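You operate a simulated robot arm through the tools that you are given. There is no shell and no other tool. Be economical: measure what you need, move in short steps, check, and stop when the job is done.

You run a simulated robot arm. Do the job below in one go: nothing can be reset, and whatever is moved stays where it is left.

JOB
Put the steel ring labelled "23" from the taped area of the wooden table on the green disc and the steel ring marked "22" on the blue disc.

The check looks at the end state, three seconds after you hand in, the way a careful person would. Anything else that was tipped, shoved, dropped, spilled or broken makes it a failure.

ROBOT AND FRAMES
A 7-joint arm with a two-finger parallel gripper, fixed in place. Base frame: the origin is at the foot of the arm, x ahead of it, y to its left, z up; the work surface is at about z = 0. Readings come in mm, degrees, newtons and seconds.
With the tool pointing down near the work surface it reaches from about 220 to 580 mm from the base axis. Its first joint turns from -66.0 to 66.0 degrees. Payload 2.5 kg.
Tool frame: the origin (TCP) lies between the finger pads and is the grasp point; the fingertips stand 23 mm ahead of it; z points along the fingers, y is the line along which they close. The gripper opens to 94 mm. The fingers are 38 mm wide and 10 mm thick; the gripper's body (54 by 96 mm) begins 39 mm behind the TCP.
Orientation is that of the tool frame in the base frame, as a unit quaternion [w, x, y, z]. With the fingers straight down and closing along the base's y, the tool's x points along the base's -x, its y along +y and its z along -z.

CONTROLS
- The arm moves only by the tool step_arm. Its argument "plan" is a list of rows, each a list of 7 numbers: the shift along the base's x, y, z in units of 20 mm (1.0 is 20 mm), then the turn, a rotation vector about the base's x, y, z in units of 8 degrees (1.0 is 8 degrees), then the gripper command, from -1 (fully open) to 1 (shut), values between in proportion. In form: [[dx, dy, dz, ax, ay, az, jaw], ...]. A call has 1 to 12 rows; each row shifts and turns the commanded pose from where the row before left it. A call with a number of a shift or a turn outside -1 to 1 is refused whole. Rows are played at 5 a second. More than 50 mm and 8.6 degrees between two rows, or a gripper value outside its range, and nothing of the call is played. A pose out of reach is approached as far as the arm can. The call stops where the force on the tool passes 40 N (or 10 N more than at its start, if that is more) or the arm is blocked; 0.2 s more then pass. The fingers move at their own pace (about 108 mm/s each) and stop on an object; they squeeze with about 43 N. The grip force told is the motor's: it shows also when the fingers shut on nothing. Time passes only in rows, and 0.2 s behind the last, so rows that do not move let the fingers close. It gives the time, the measured TCP pose, the force on the tool (base axes), the opening and the grip force at its end, in the units of the frame above (readings bear some noise), and new pictures: "pictures" is both (left out), scene, wrist or none.
- Cameras (640 x 400 px; columns grow to the right, rows downward): "scene" is fixed at [117.4, -405.1, 537.2]; the picture's right is [0.89, -0.45, 0.00], its down [-0.25, -0.49, -0.84] and it looks along [0.38, 0.75, -0.55] (base axes); focal length 329 px, centre (320, 200). "wrist" rides on the gripper at [-39, 0, -44] in the tool frame; the picture's right is [0.00, -1.00, 0.00], its down [0.97, 0.00, -0.24] and it looks along [0.24, 0.00, 0.97] (tool axes); focal length 218 px, centre (320, 200). There is no depth. A picture from a camera that has moved, and an enlarged one, comes with that camera's place and axes in the base frame and with its lens. The place of the scene camera against the robot may be out by one fixed shift of up to 18 mm in any direction.
- zoom(camera, box): a new picture of the part [left, top, right, bottom] of that camera's present view, enlarged. No time passes.
- job_done(): hands the job in; it is judged then, once.

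Work in short steps. Places have to be worked out from the pictures, the camera data and where the tool is seen: move nearer, look again, correct. Check each grasp and each placing, and mend what went wrong. You have 90 turns and 150 pictures in all, those below and enlarged ones among them. Open the gripper and draw the arm clear of the work before you hand the job in, unless the task says otherwise; then end with one line.

The tools are called after "Call:" as a command line: name --pt "numbers of a row" for each row, then --argument value for the rest, lists and objects as JSON in quotes. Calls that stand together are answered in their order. step_arm: Moves the arm, as the interface text tells. Its arguments: {"type":"object","properties":{"plan":{"type":"array","items":{"type":"array","items":{"type":"number"}}},"pictures":{"type":"string","enum":["both","scene","wrist","none"]}},"required":["plan"]} The other tools are called the same way: zoom (camera, box) takes an enlarged picture of a part of a camera's view; job_done () hands the job in.

At the start:

```text
time: 0.0
position: [368.3, 187.7, 228.5]
tool_rot: [0.001, 0.0, 1.0, 0.0]
force: [0.6, -0.3, -0.7]
grip_width: 93.8
finger_force: 0.0
```

scene: 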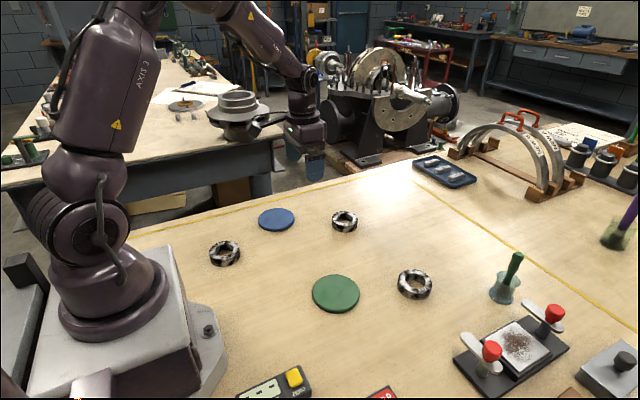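
wrist: 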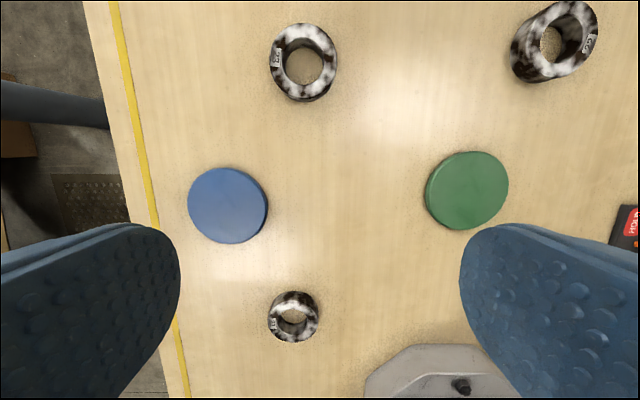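

Three rings are visible; I zoom in on their labels first.

Call:
zoom --camera "wrist" --box '[255, 15, 351, 110]'

Call:
zoom --camera "wrist" --box '[500, 0, 610, 90]'

Call:
zoom --camera "wrist" --box '[255, 280, 335, 350]'

Call:
zoom --camera "scene" --box '[190, 190, 450, 320]'

```text
4.21 times, centred on (303, 62) of wrist
camera zoom: at [408.6, 188.6, 271.9], right [0.0, -1.0, 0.0], down [-0.97, 0.0, 0.24], along [-0.24, 0.0, -0.97], focal length 919 px, centre (392, 779)
```

zoom: 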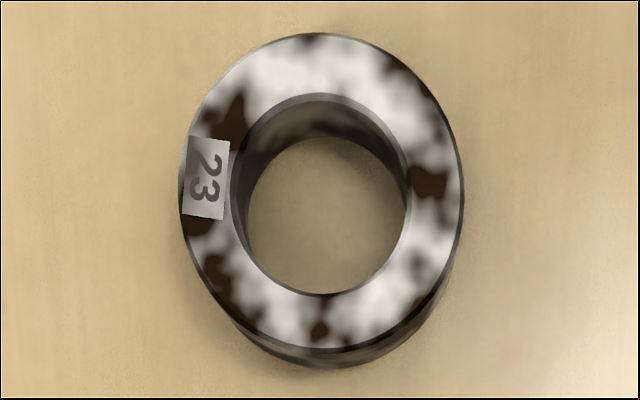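

```text
4.44 times, centred on (555, 45) of wrist
camera zoom: at [408.6, 188.6, 271.9], right [0.0, -1.0, 0.0], down [-0.97, 0.0, 0.24], along [-0.24, 0.0, -0.97], focal length 970 px, centre (-724, 889)
```

zoom: 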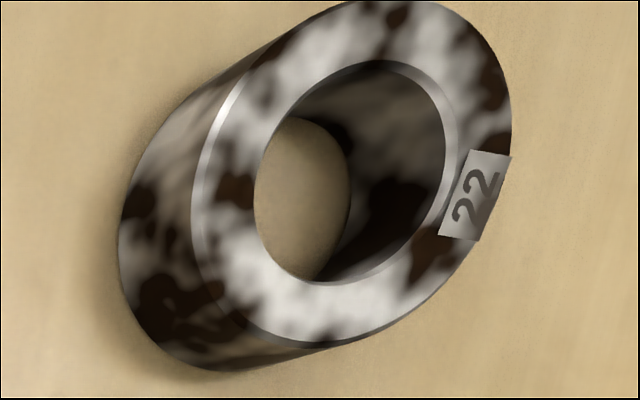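

```text
5.71 times, centred on (295, 315) of wrist
camera zoom: at [408.6, 188.6, 271.9], right [0.0, -1.0, 0.0], down [-0.97, 0.0, 0.24], along [-0.24, 0.0, -0.97], focal length 1247 px, centre (463, -457)
```

zoom: 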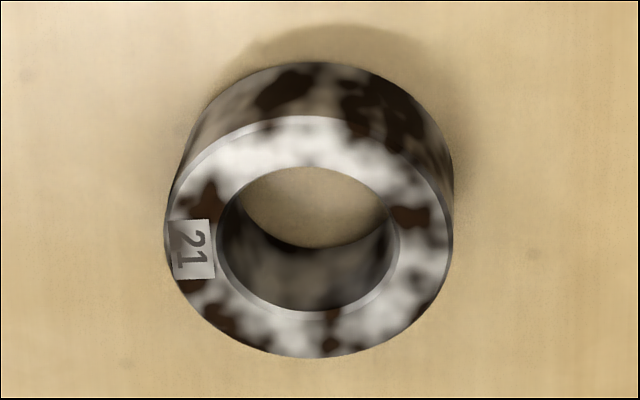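

```text
2.46 times, centred on (320, 255) of scene
camera zoom: at [117.4, -405.1, 537.2], right [0.89, -0.45, 0.0], down [-0.25, -0.49, -0.84], along [0.38, 0.75, -0.55], focal length 810 px, centre (320, 65)
```

zoom: 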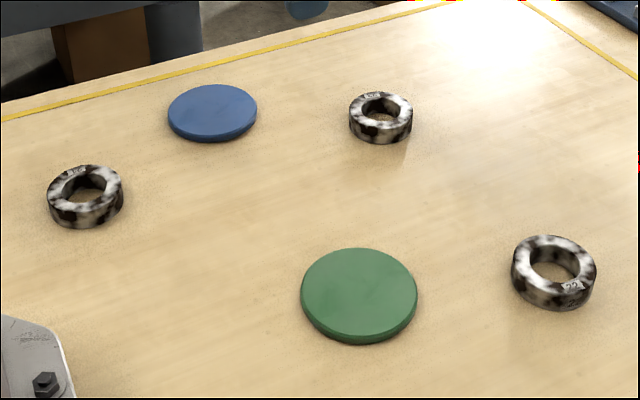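

Ring 23 is at about (494, 205), ring 22 at (511, -52), the green disc at (356, 7) and the blue disc at (337, 304). I move above ring 23 and look closer.

Call:
step_arm --pt "1 0.14 -0.5 0 0 0 -1" --pt "1 0.14 -0.5 0 0 0 -1" --pt "1 0.14 -0.5 0 0 0 -1" --pt "1 0.14 -0.5 0 0 0 -1" --pt "1 0.14 -0.5 0 0 0 -1" --pt "1 0.14 -0.5 0 0 0 -1" --pt "0.3 0 -0.5 0 0 0 -1" --pt "0 0 -0.5 0 0 0 -1"

```text
time: 1.8
position: [494.6, 204.2, 148.9]
tool_rot: [0.0, 0.0, 1.0, 0.0]
force: [0.0, 0.1, -0.5]
grip_width: 94.3
finger_force: 0.0
camera wrist: at [533.2, 205.4, 193.3], right [0.0, -1.0, 0.0], down [-0.97, 0.0, 0.24], along [-0.24, 0.0, -0.97], focal length 218 px, centre (320, 200)
```

scene: 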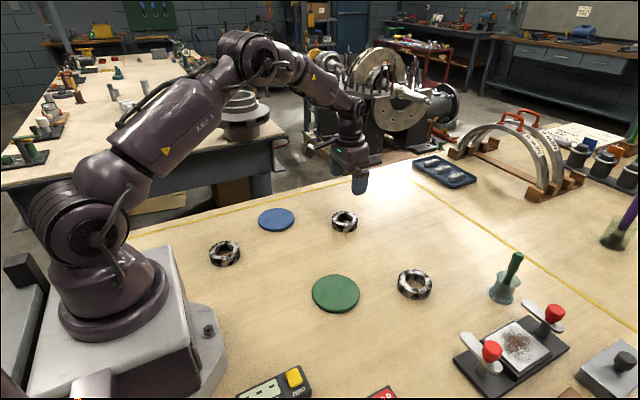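
wrist: 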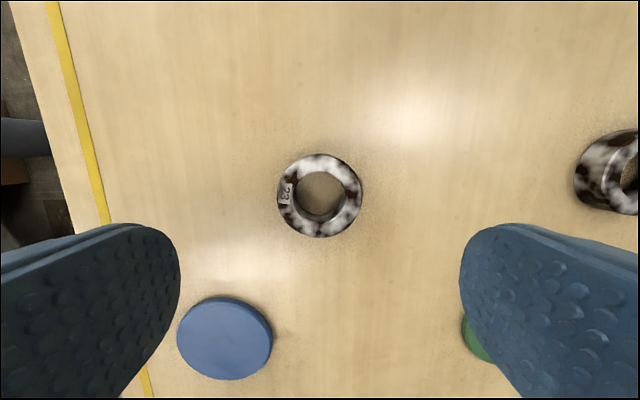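

Ring 23 is confirmed at about (494.5, 205), 69 mm wide, and the gripper is centred over it. I go down to about z = 31.

Call:
step_arm --pt "0 0.02 -1 0 0 0 -1" --pt "0 0 -1 0 0 0 -1" --pt "0 0 -1 0 0 0 -1" --pt "0 0 -1 0 0 0 -1" --pt "0 0 -1 0 0 0 -1" --pt "0 0 -0.9 0 0 0 -1"

```text
time: 3.2
position: [496.6, 205.8, 30.2]
tool_rot: [0.001, -0.001, 1.0, 0.0]
force: [-0.2, 0.5, -0.1]
grip_width: 93.8
finger_force: 0.0
camera wrist: at [535.6, 206.5, 74.0], right [0.0, -1.0, 0.0], down [-0.97, 0.0, 0.24], along [-0.24, 0.0, -0.97], focal length 218 px, centre (320, 200)
```

scene: 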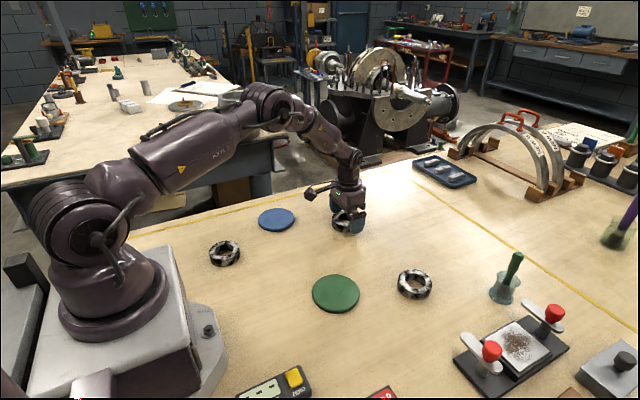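
wrist: 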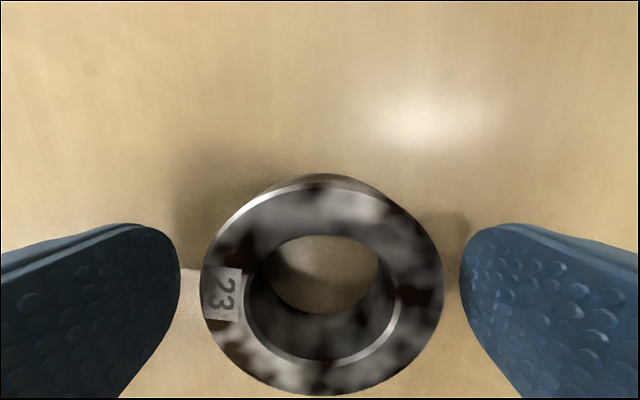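

The ring sits centred between the fingers with its top at about z = 20–24, so I close the gripper.

Call:
step_arm --pt "0 0 -0.1 0 0 0 0.2" --pt "0 0 0 0 0 0 1" --pt "0 0 0 0 0 0 1" --pt "0 0 0 0 0 0 1" --pictures "none"

Call:
step_arm --pt "0 0 0.5 0 0 0 1" --pt "0 0 1 0 0 0 1" --pt "0 0 1 0 0 0 1" --pt "0 0 1 0 0 0 1"

```text
time: 4.2
position: [497.1, 205.9, 30.1]
tool_rot: [0.0, 0.0, 1.0, 0.0]
force: [-7.5, -5.1, 23.8]
grip_width: 68.6
finger_force: 42.9
```

```text
time: 5.2
position: [492.8, 207.3, 100.3]
tool_rot: [-0.001, 0.0, 1.0, 0.0]
force: [0.3, -0.3, -3.8]
grip_width: 68.7
finger_force: 43.3
camera wrist: at [533.1, 208.3, 142.2], right [0.0, -1.0, 0.0], down [-0.97, 0.0, 0.24], along [-0.24, 0.0, -0.97], focal length 218 px, centre (320, 200)
```

scene: 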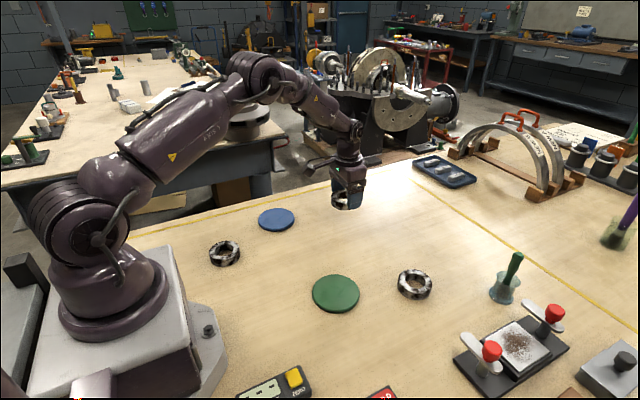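
wrist: 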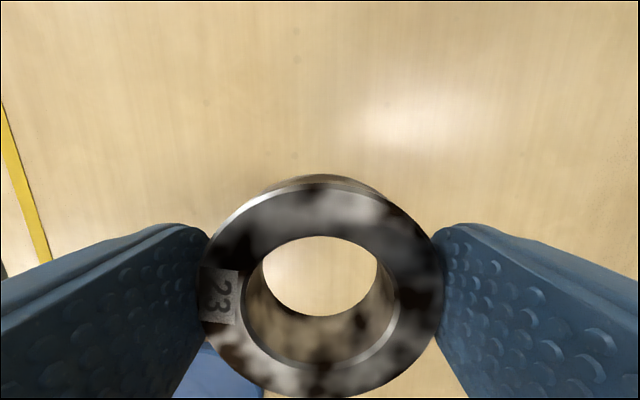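

Ring 23 is held (68.7 mm wide). I carry it to just short of the green disc, so that the wrist camera can see the disc past the ring.

Call:
step_arm --pt "-0.95 -0.9 1 0 0 0 1" --pt "-0.95 -0.9 1 0 0 0 1" --pt "-0.95 -0.9 0 0 0 0 1" --pt "-0.95 -0.9 0 0 0 0 1" --pt "-0.95 -0.9 0 0 0 0 1" --pt "-0.95 -0.9 0 0 0 0 1" --pt "-0.95 -0.9 0 0 0 0 1" --pt "-0.95 -0.9 0 0 0 0 1" --pt "-0.95 -0.9 0 0 0 0 1" --pt "-0.95 -0.9 0 0 0 0 1" --pt "-0.9 -0.9 0 0 0 0 1"

```text
time: 7.6
position: [287.2, 5.3, 136.9]
tool_rot: [-0.001, 0.0, 1.0, 0.0]
force: [-1.0, -0.3, -3.7]
grip_width: 68.5
finger_force: 43.1
camera wrist: at [326.7, 6.7, 180.6], right [0.0, -1.0, 0.0], down [-0.97, 0.0, 0.24], along [-0.24, 0.0, -0.97], focal length 218 px, centre (320, 200)
```

scene: 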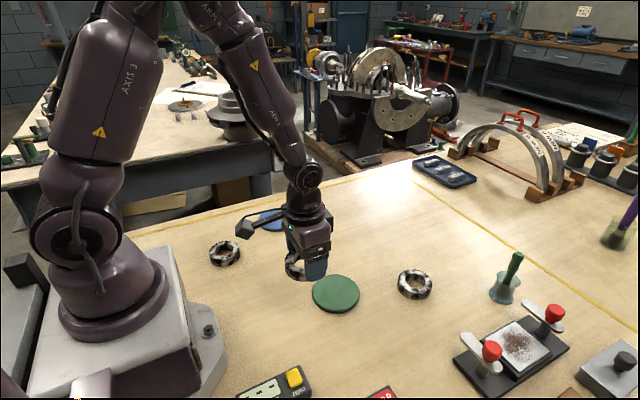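
wrist: 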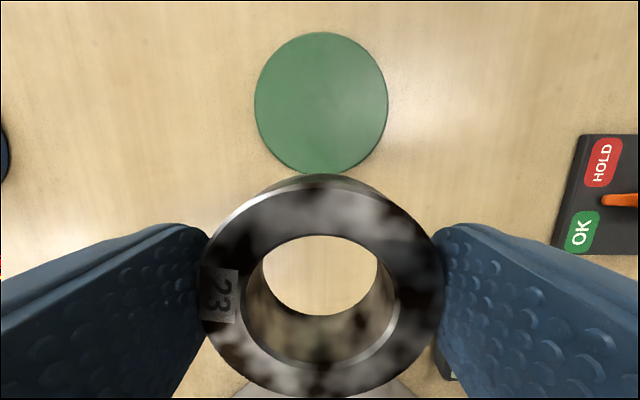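

The green disc is at about (358.5, 6), 98 mm across. I move over it and come down to z ≈ 55.

Call:
step_arm --pt "0.9 0 0 0 0 0 1" --pt "0.9 0 0 0 0 0 1" --pt "0.9 0 0 0 0 0 1" --pt "0.87 0 0 0 0 0 1" --pt "0 0 -1 0 0 0 1" --pt "0 0 -1 0 0 0 1" --pt "0 0 -1 0 0 0 1" --pt "0 0 -1 0 0 0 1" --pt "0 0 0 0 0 0 1"

```text
time: 9.6
position: [356.1, 8.4, 56.5]
tool_rot: [0.001, 0.001, 1.0, 0.0]
force: [-0.3, 1.2, -4.8]
grip_width: 68.4
finger_force: 42.8
camera wrist: at [395.9, 8.9, 100.3], right [0.0, -1.0, 0.0], down [-0.97, 0.0, 0.24], along [-0.24, 0.0, -0.97], focal length 218 px, centre (320, 200)
```

scene: 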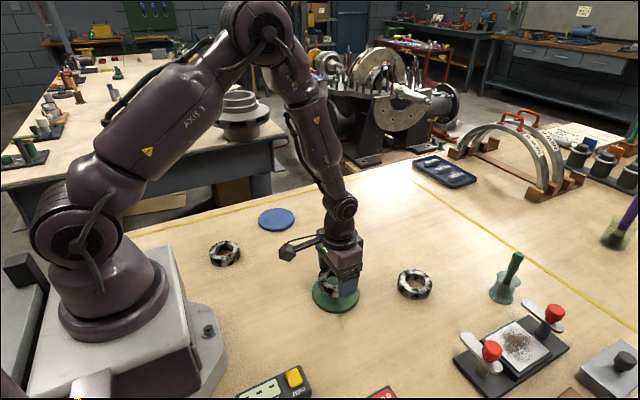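
wrist: 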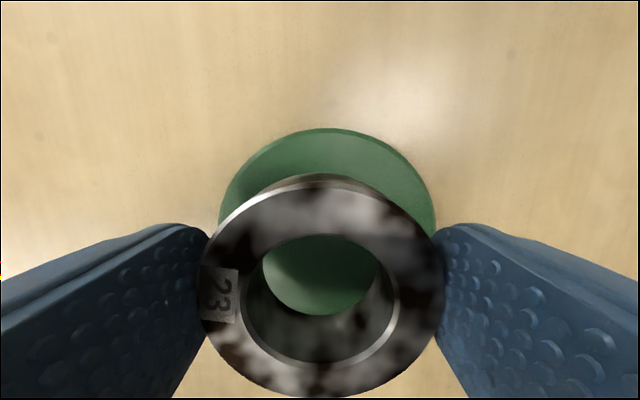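

The disc centre is about 2–3 mm toward -y from the ring centre. I correct for that and lower slowly.

Call:
step_arm --pt "0 -0.12 -0.4 0 0 0 1" --pt "0 0 -0.2 0 0 0 1" --pt "0 0 0 0 0 0 1" --pictures "wrist"

Call:
step_arm --pt "0 0 -0.15 0 0 0 1" --pt "0 0 0 0 0 0 1" --pictures "none"

```text
time: 10.4
position: [357.8, 4.8, 44.7]
tool_rot: [0.0, -0.001, 1.0, 0.0]
force: [0.0, -0.2, -3.9]
grip_width: 68.7
finger_force: 42.9
camera wrist: at [397.5, 5.6, 88.4], right [0.0, -1.0, 0.0], down [-0.97, 0.0, 0.24], along [-0.24, 0.0, -0.97], focal length 218 px, centre (320, 200)
```

wrist: 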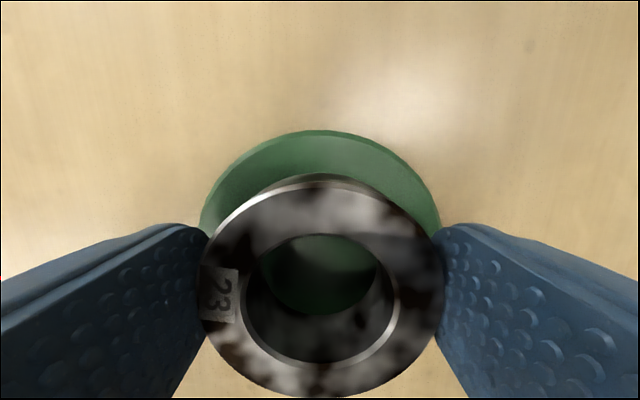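

```text
time: 11.0
position: [359.4, 4.5, 42.4]
tool_rot: [0.0, 0.0, 1.0, 0.0]
force: [0.1, 0.9, -4.8]
grip_width: 68.4
finger_force: 43.3
```

Using the disc's rims rather than its ellipse centre, it lies about 4 mm nearer (x ≈ 354). I shift by that and continue down in small steps until contact.

Call:
step_arm --pt "-0.2 0 0 0 0 0 1" --pt "0 0 -0.1 0 0 0 1" --pt "0 0 0 0 0 0 1" --pictures "none"

Call:
step_arm --pt "0 0 -0.1 0 0 0 1" --pt "0 0 0 0 0 0 1" --pictures "wrist"

```text
time: 11.8
position: [354.6, 5.2, 41.1]
tool_rot: [0.0, 0.0, 1.0, 0.0]
force: [0.2, 0.1, -3.9]
grip_width: 68.4
finger_force: 42.8
```

```text
time: 12.4
position: [355.1, 4.6, 39.1]
tool_rot: [0.0, -0.001, 1.0, 0.0]
force: [-7.2, 0.3, 19.1]
grip_width: 68.3
finger_force: 42.9
camera wrist: at [394.3, 5.2, 83.0], right [0.0, -1.0, 0.0], down [-0.97, 0.0, 0.24], along [-0.24, 0.0, -0.97], focal length 218 px, centre (320, 200)
```

wrist: 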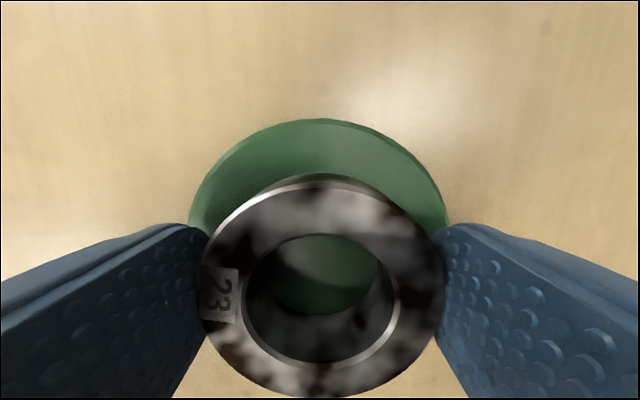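

The force has jumped to about 19 N, so the ring is seated on the disc. I open and rise straight up.

Call:
step_arm --pt "0 0 0.05 0 0 0 0" --pt "0 0 0 0 0 0 -1" --pt "0 0 0 0 0 0 -1" --pt "0 0 0.5 0 0 0 -1" --pt "0 0 1 0 0 0 -1" --pt "0 0 1 0 0 0 -1" --pt "0 0 1 0 0 0 -1" --pt "0 0 1 0 0 0 -1"

```text
time: 14.2
position: [355.3, 2.0, 129.3]
tool_rot: [0.0, 0.0, 1.0, 0.0]
force: [-0.1, 0.4, -0.1]
grip_width: 94.2
finger_force: 0.1
camera wrist: at [393.5, 3.1, 173.0], right [0.0, -1.0, 0.0], down [-0.97, 0.0, 0.24], along [-0.24, 0.0, -0.97], focal length 218 px, centre (320, 200)
```

scene: 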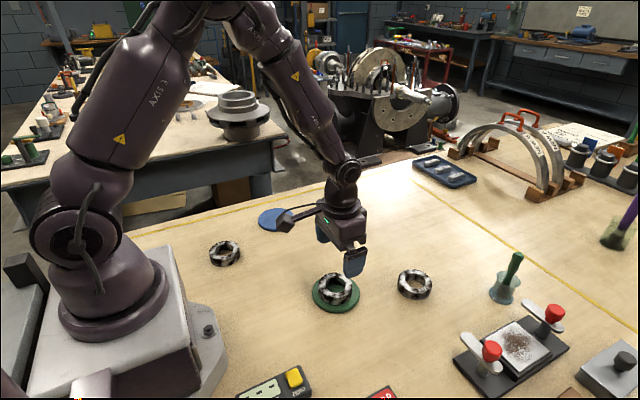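
wrist: 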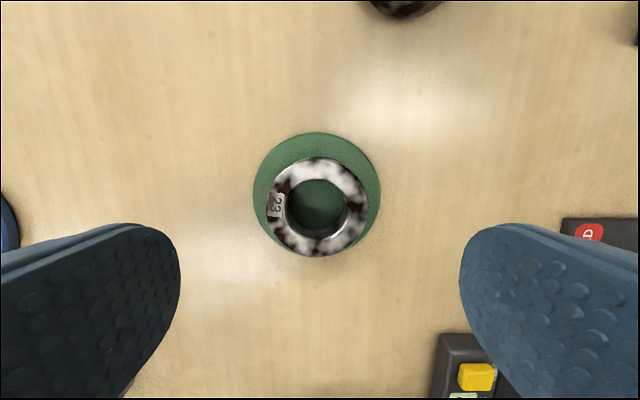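

Ring 23 rests on the green disc. I zoom in to check the centring.

Call:
zoom --camera "wrist" --box '[237, 120, 397, 270]'

Call:
zoom --camera "scene" --box '[290, 250, 450, 350]'

```text
2.67 times, centred on (317, 195) of wrist
camera zoom: at [393.5, 3.1, 173.0], right [0.0, -1.0, 0.0], down [-0.97, 0.0, 0.24], along [-0.24, 0.0, -0.97], focal length 582 px, centre (328, 213)
```

zoom: 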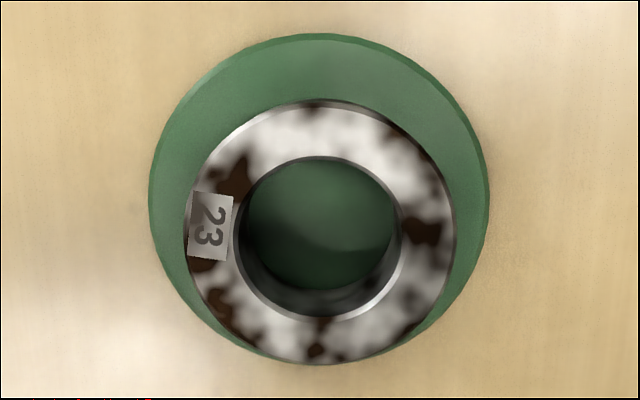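

```text
4.00 times, centred on (370, 300) of scene
camera zoom: at [117.4, -405.1, 537.2], right [0.89, -0.45, 0.0], down [-0.25, -0.49, -0.84], along [0.38, 0.75, -0.55], focal length 1316 px, centre (120, -200)
```

zoom: 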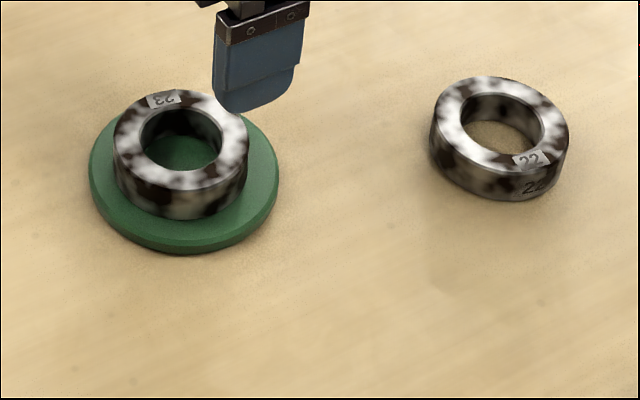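

Ring 23 sits well inside the green disc. Now I move above ring 22.

Call:
step_arm --pt "0.95 -0.33 0 0 0 0 -1" --pt "0.95 -0.33 0 0 0 0 -1" --pt "0.95 -0.33 0 0 0 0 -1" --pt "0.95 -0.33 0 0 0 0 -1" --pt "0.95 -0.33 0 0 0 0 -1" --pt "0.95 -0.33 0 0 0 0 -1" --pt "0.95 -0.33 0 0 0 0 -1" --pt "0.95 -0.33 0 0 0 0 -1" --pt "0 0 0 0 0 0 -1" --pictures "wrist"

```text
time: 16.2
position: [506.4, -46.3, 129.7]
tool_rot: [0.0, 0.0, 1.0, 0.001]
force: [0.0, 0.3, 0.4]
grip_width: 94.1
finger_force: 0.0
camera wrist: at [544.9, -46.3, 174.7], right [0.0, -1.0, 0.0], down [-0.97, 0.0, 0.24], along [-0.24, 0.0, -0.97], focal length 218 px, centre (320, 200)
```

wrist: 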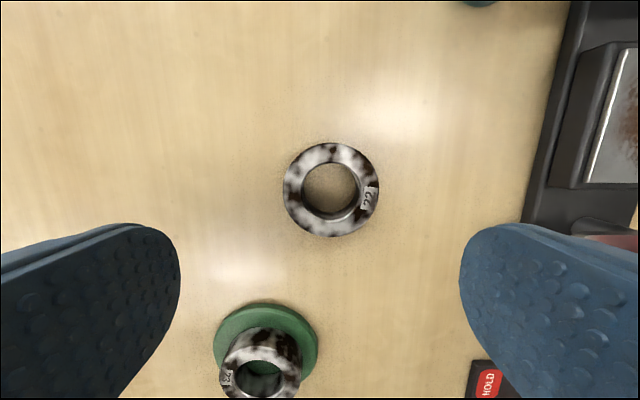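

Ring 22 is at about (515.5, -54). I shift +9, -8 mm and go down to z ≈ 32.

Call:
step_arm --pt "0.46 -0.4 0 0 0 0 -1" --pt "0 0 -1 0 0 0 -1" --pt "0 0 -1 0 0 0 -1" --pt "0 0 -1 0 0 0 -1" --pt "0 0 -1 0 0 0 -1" --pt "0 0 -0.85 0 0 0 -1" --pt "0 0 0 0 0 0 -1" --pictures "wrist"

```text
time: 17.8
position: [516.3, -55.4, 32.4]
tool_rot: [0.0, 0.0, 1.0, 0.0]
force: [-0.5, -0.1, -0.5]
grip_width: 94.2
finger_force: 0.2
camera wrist: at [555.7, -54.8, 76.4], right [0.0, -1.0, 0.0], down [-0.97, 0.0, 0.24], along [-0.24, 0.0, -0.97], focal length 218 px, centre (320, 200)
```

wrist: 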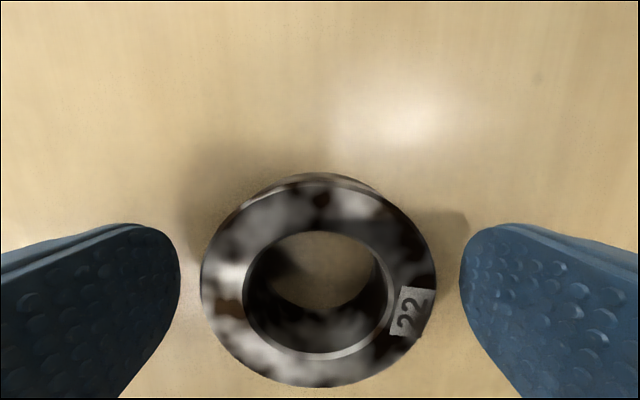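

The ring is centred between the fingers. I close and lift.

Call:
step_arm --pt "0 0 0 0 0 0 0.2" --pt "0 0 0 0 0 0 1" --pt "0 0 0 0 0 0 1" --pt "0 0 0 0 0 0 1" --pictures "none"

Call:
step_arm --pt "0 0 0.5 0 0 0 1" --pt "0 0 1 0 0 0 1" --pt "0 0 1 0 0 0 1" --pt "0 0 1 0 0 0 1" --pt "0 0 1 0 0 0 1" --pt "0 0 1 0 0 0 1"

```text
time: 18.8
position: [517.2, -55.7, 33.0]
tool_rot: [-0.001, -0.001, 1.0, 0.0]
force: [-0.7, 0.9, 0.9]
grip_width: 68.6
finger_force: 43.5
```

```text
time: 20.2
position: [515.2, -54.5, 143.9]
tool_rot: [0.001, 0.0, 1.0, 0.0]
force: [-0.9, -0.3, -4.2]
grip_width: 68.7
finger_force: 42.7
camera wrist: at [554.3, -54.2, 186.9], right [0.0, -1.0, 0.0], down [-0.97, 0.0, 0.24], along [-0.24, 0.0, -0.97], focal length 218 px, centre (320, 200)
```

scene: 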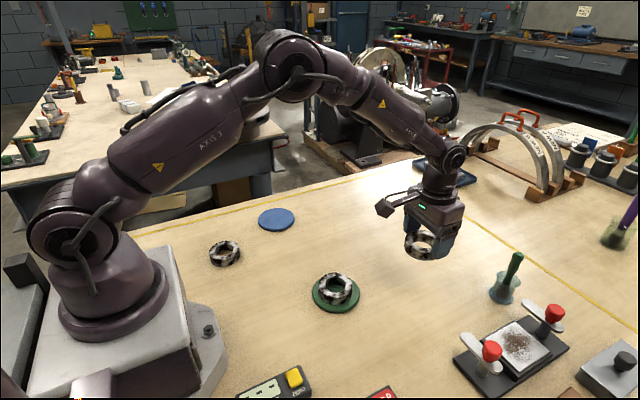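
wrist: 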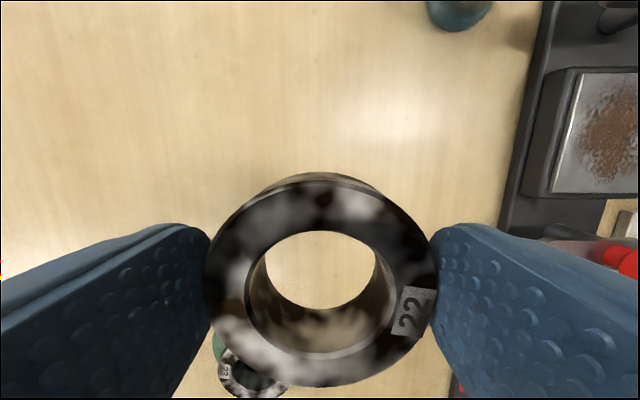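

Ring 22 is held. I carry it to just short of the blue disc (x ≈ 268, y ≈ 304) for a look.

Call:
step_arm --pt "-0.68 1 0 0 0 0 1" --pt "-0.68 1 0 0 0 0 1" --pt "-0.68 1 0 0 0 0 1" --pt "-0.68 1 0 0 0 0 1" --pt "-0.68 1 0 0 0 0 1" --pt "-0.68 1 0 0 0 0 1" --pt "-0.68 1 0 0 0 0 1" --pt "-0.68 1 0 0 0 0 1" --pt "-0.68 1 0 0 0 0 1" --pictures "none"

Call:
step_arm --pt "-0.68 1 0 0 0 0 1" --pt "-0.68 1 0 0 0 0 1" --pt "-0.68 1 0 0 0 0 1" --pt "-0.68 1 0 0 0 0 1" --pt "-0.68 1 0 0 0 0 1" --pt "-0.68 1 0 0 0 0 1" --pt "-0.68 1 0 0 0 0 1" --pt "-0.68 1 0 0 0 0 1" --pt "-0.2 0 0 0 0 0 1" --pt "0 0.9 0 0 0 0 1" --pt "0 0 0 0 0 0 1"

```text
time: 22.2
position: [391.9, 124.4, 145.0]
tool_rot: [0.0, 0.0, 1.0, 0.0]
force: [1.1, -0.1, -3.8]
grip_width: 69.0
finger_force: 42.9
```

```text
time: 24.6
position: [280.1, 303.2, 144.4]
tool_rot: [0.0, 0.0, 1.0, 0.0]
force: [-0.1, -0.1, -3.7]
grip_width: 68.6
finger_force: 43.1
camera wrist: at [319.1, 303.5, 188.0], right [0.0, -1.0, 0.0], down [-0.97, 0.0, 0.24], along [-0.24, 0.0, -0.97], focal length 218 px, centre (320, 200)
```

scene: 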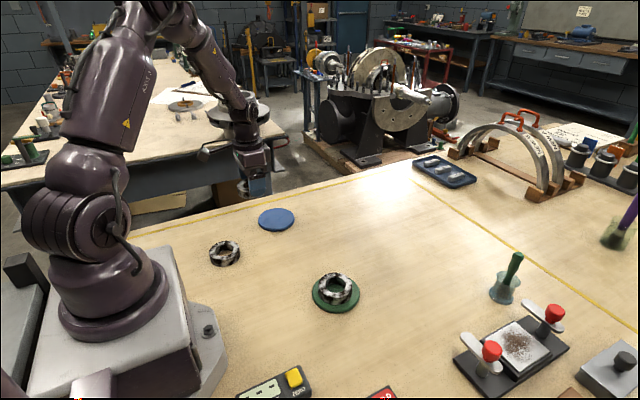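
wrist: 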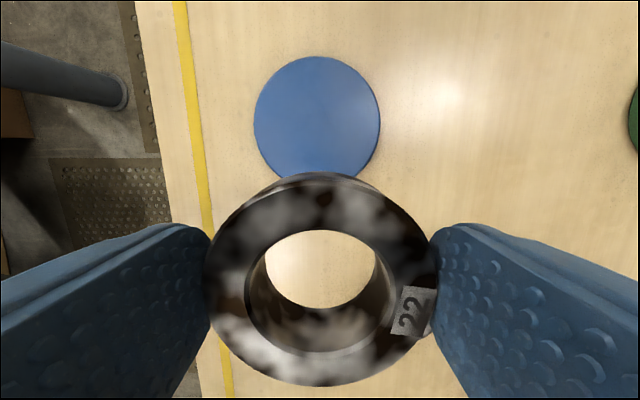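

The blue disc centre is about +54 mm in x and +2 mm in y from the TCP. I move over it and lower to z ≈ 56.

Call:
step_arm --pt "0.9 0.1 0 0 0 0 1" --pt "0.9 0 0 0 0 0 1" --pt "0.9 0 0 0 0 0 1" --pt "0 0 -1 0 0 0 1" --pt "0 0 -1 0 0 0 1" --pt "0 0 -1 0 0 0 1" --pt "0 0 -1 0 0 0 1" --pt "0 0 -0.6 0 0 0 1" --pt "0 0 0 0 0 0 1"

```text
time: 26.6
position: [334.3, 303.2, 51.3]
tool_rot: [0.0, 0.0, 1.0, 0.0]
force: [0.2, -0.6, -5.1]
grip_width: 68.3
finger_force: 42.5
camera wrist: at [374.0, 303.8, 94.5], right [0.0, -1.0, 0.0], down [-0.97, 0.0, 0.24], along [-0.24, 0.0, -0.97], focal length 218 px, centre (320, 200)
```

scene: 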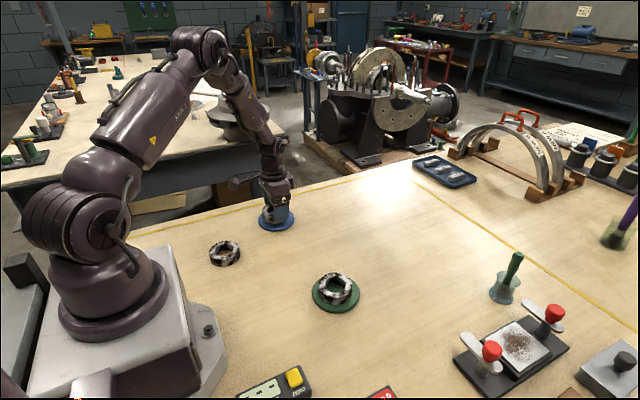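
wrist: 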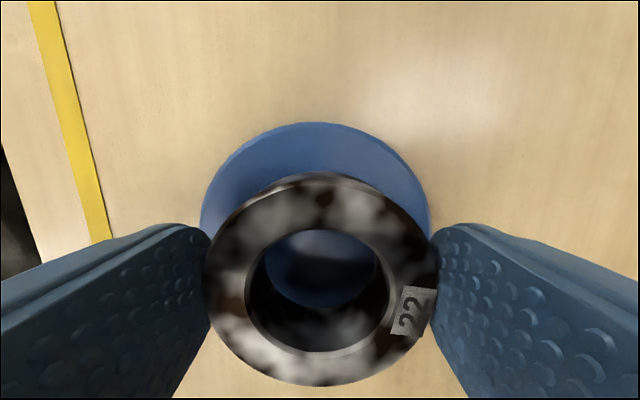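

x is aligned and y needs about +2 mm. I lower in small steps toward contact, expected near z = 42.

Call:
step_arm --pt "0 0.1 -0.2 0 0 0 1" --pt "0 0 -0.15 0 0 0 1" --pt "0 0 0 0 0 0 1" --pictures "none"

Call:
step_arm --pt "0 0 -0.1 0 0 0 1" --pt "0 0 0 0 0 0 1" --pictures "none"

```text
time: 27.4
position: [335.1, 306.0, 44.7]
tool_rot: [0.0, -0.001, 1.0, 0.0]
force: [1.1, 0.1, -3.8]
grip_width: 68.6
finger_force: 43.0
```

```text
time: 28.0
position: [335.1, 306.4, 42.5]
tool_rot: [0.0, -0.001, 1.0, 0.0]
force: [-3.0, -2.3, 8.7]
grip_width: 68.5
finger_force: 42.8
```

The force has turned upward, to about 9 N, so the ring is touching the disc. I take one picture before letting go.

Call:
step_arm --pt "0 0 -0.02 0 0 0 1" --pictures "wrist"

```text
time: 28.4
position: [335.6, 306.7, 43.9]
tool_rot: [0.0, -0.001, 1.0, 0.001]
force: [-8.0, -2.7, 22.3]
grip_width: 68.4
finger_force: 42.8
camera wrist: at [374.3, 307.3, 86.4], right [0.0, -1.0, 0.0], down [-0.97, 0.0, 0.24], along [-0.24, 0.0, -0.97], focal length 218 px, centre (320, 200)
```

wrist: 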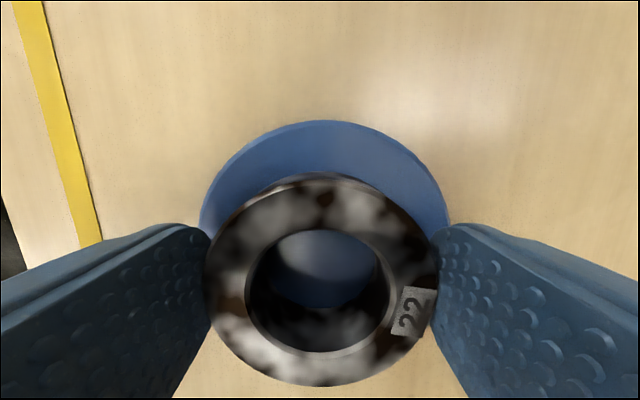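

The ring is well centred and seated. I release it and rise.

Call:
step_arm --pt "0 0 0.05 0 0 0 0" --pt "0 0 0 0 0 0 -1" --pt "0 0 0 0 0 0 -1" --pt "0 0 0.5 0 0 0 -1" --pt "0 0 1 0 0 0 -1" --pt "0 0 1 0 0 0 -1" --pt "0 0 1 0 0 0 -1" --pt "0 0 1 0 0 0 -1" --pt "0 0 1 0 0 0 -1" --pt "0 0 1 0 0 0 -1" --pt "0 0 0 0 0 0 -1"

Call:
zoom --camera "scene" --box '[190, 190, 390, 330]'

```text
time: 30.8
position: [333.8, 304.3, 173.0]
tool_rot: [-0.001, 0.001, 1.0, 0.0]
force: [0.2, 0.0, 0.2]
grip_width: 94.1
finger_force: 0.0
camera wrist: at [372.9, 305.4, 216.8], right [0.0, -1.0, 0.0], down [-0.97, 0.0, 0.24], along [-0.24, 0.0, -0.97], focal length 218 px, centre (320, 200)
```

scene: 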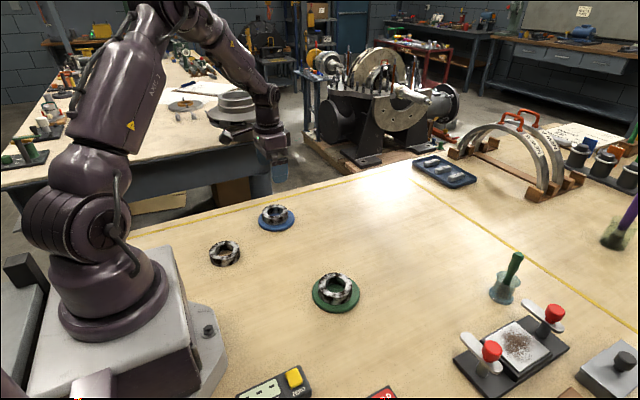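
wrist: 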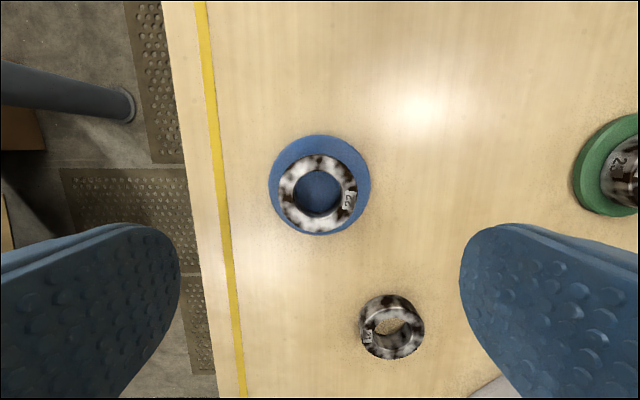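

```text
2.86 times, centred on (290, 260) of scene
camera zoom: at [117.4, -405.1, 537.2], right [0.89, -0.45, 0.0], down [-0.25, -0.49, -0.84], along [0.38, 0.75, -0.55], focal length 940 px, centre (406, 29)
```

zoom: 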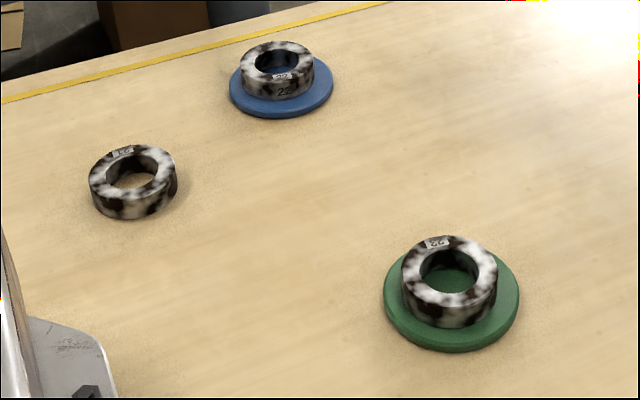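

Both rings lie flat and well inside their discs, ring 21 has not moved, and the open gripper is clear at z = 173. I hand the job in.

Call:
job_done

```text
The job is handed in.
```

Ring "23" is on the green disc and ring "22" is on the blue disc, with nothing else moved and the open gripper clear of the work.
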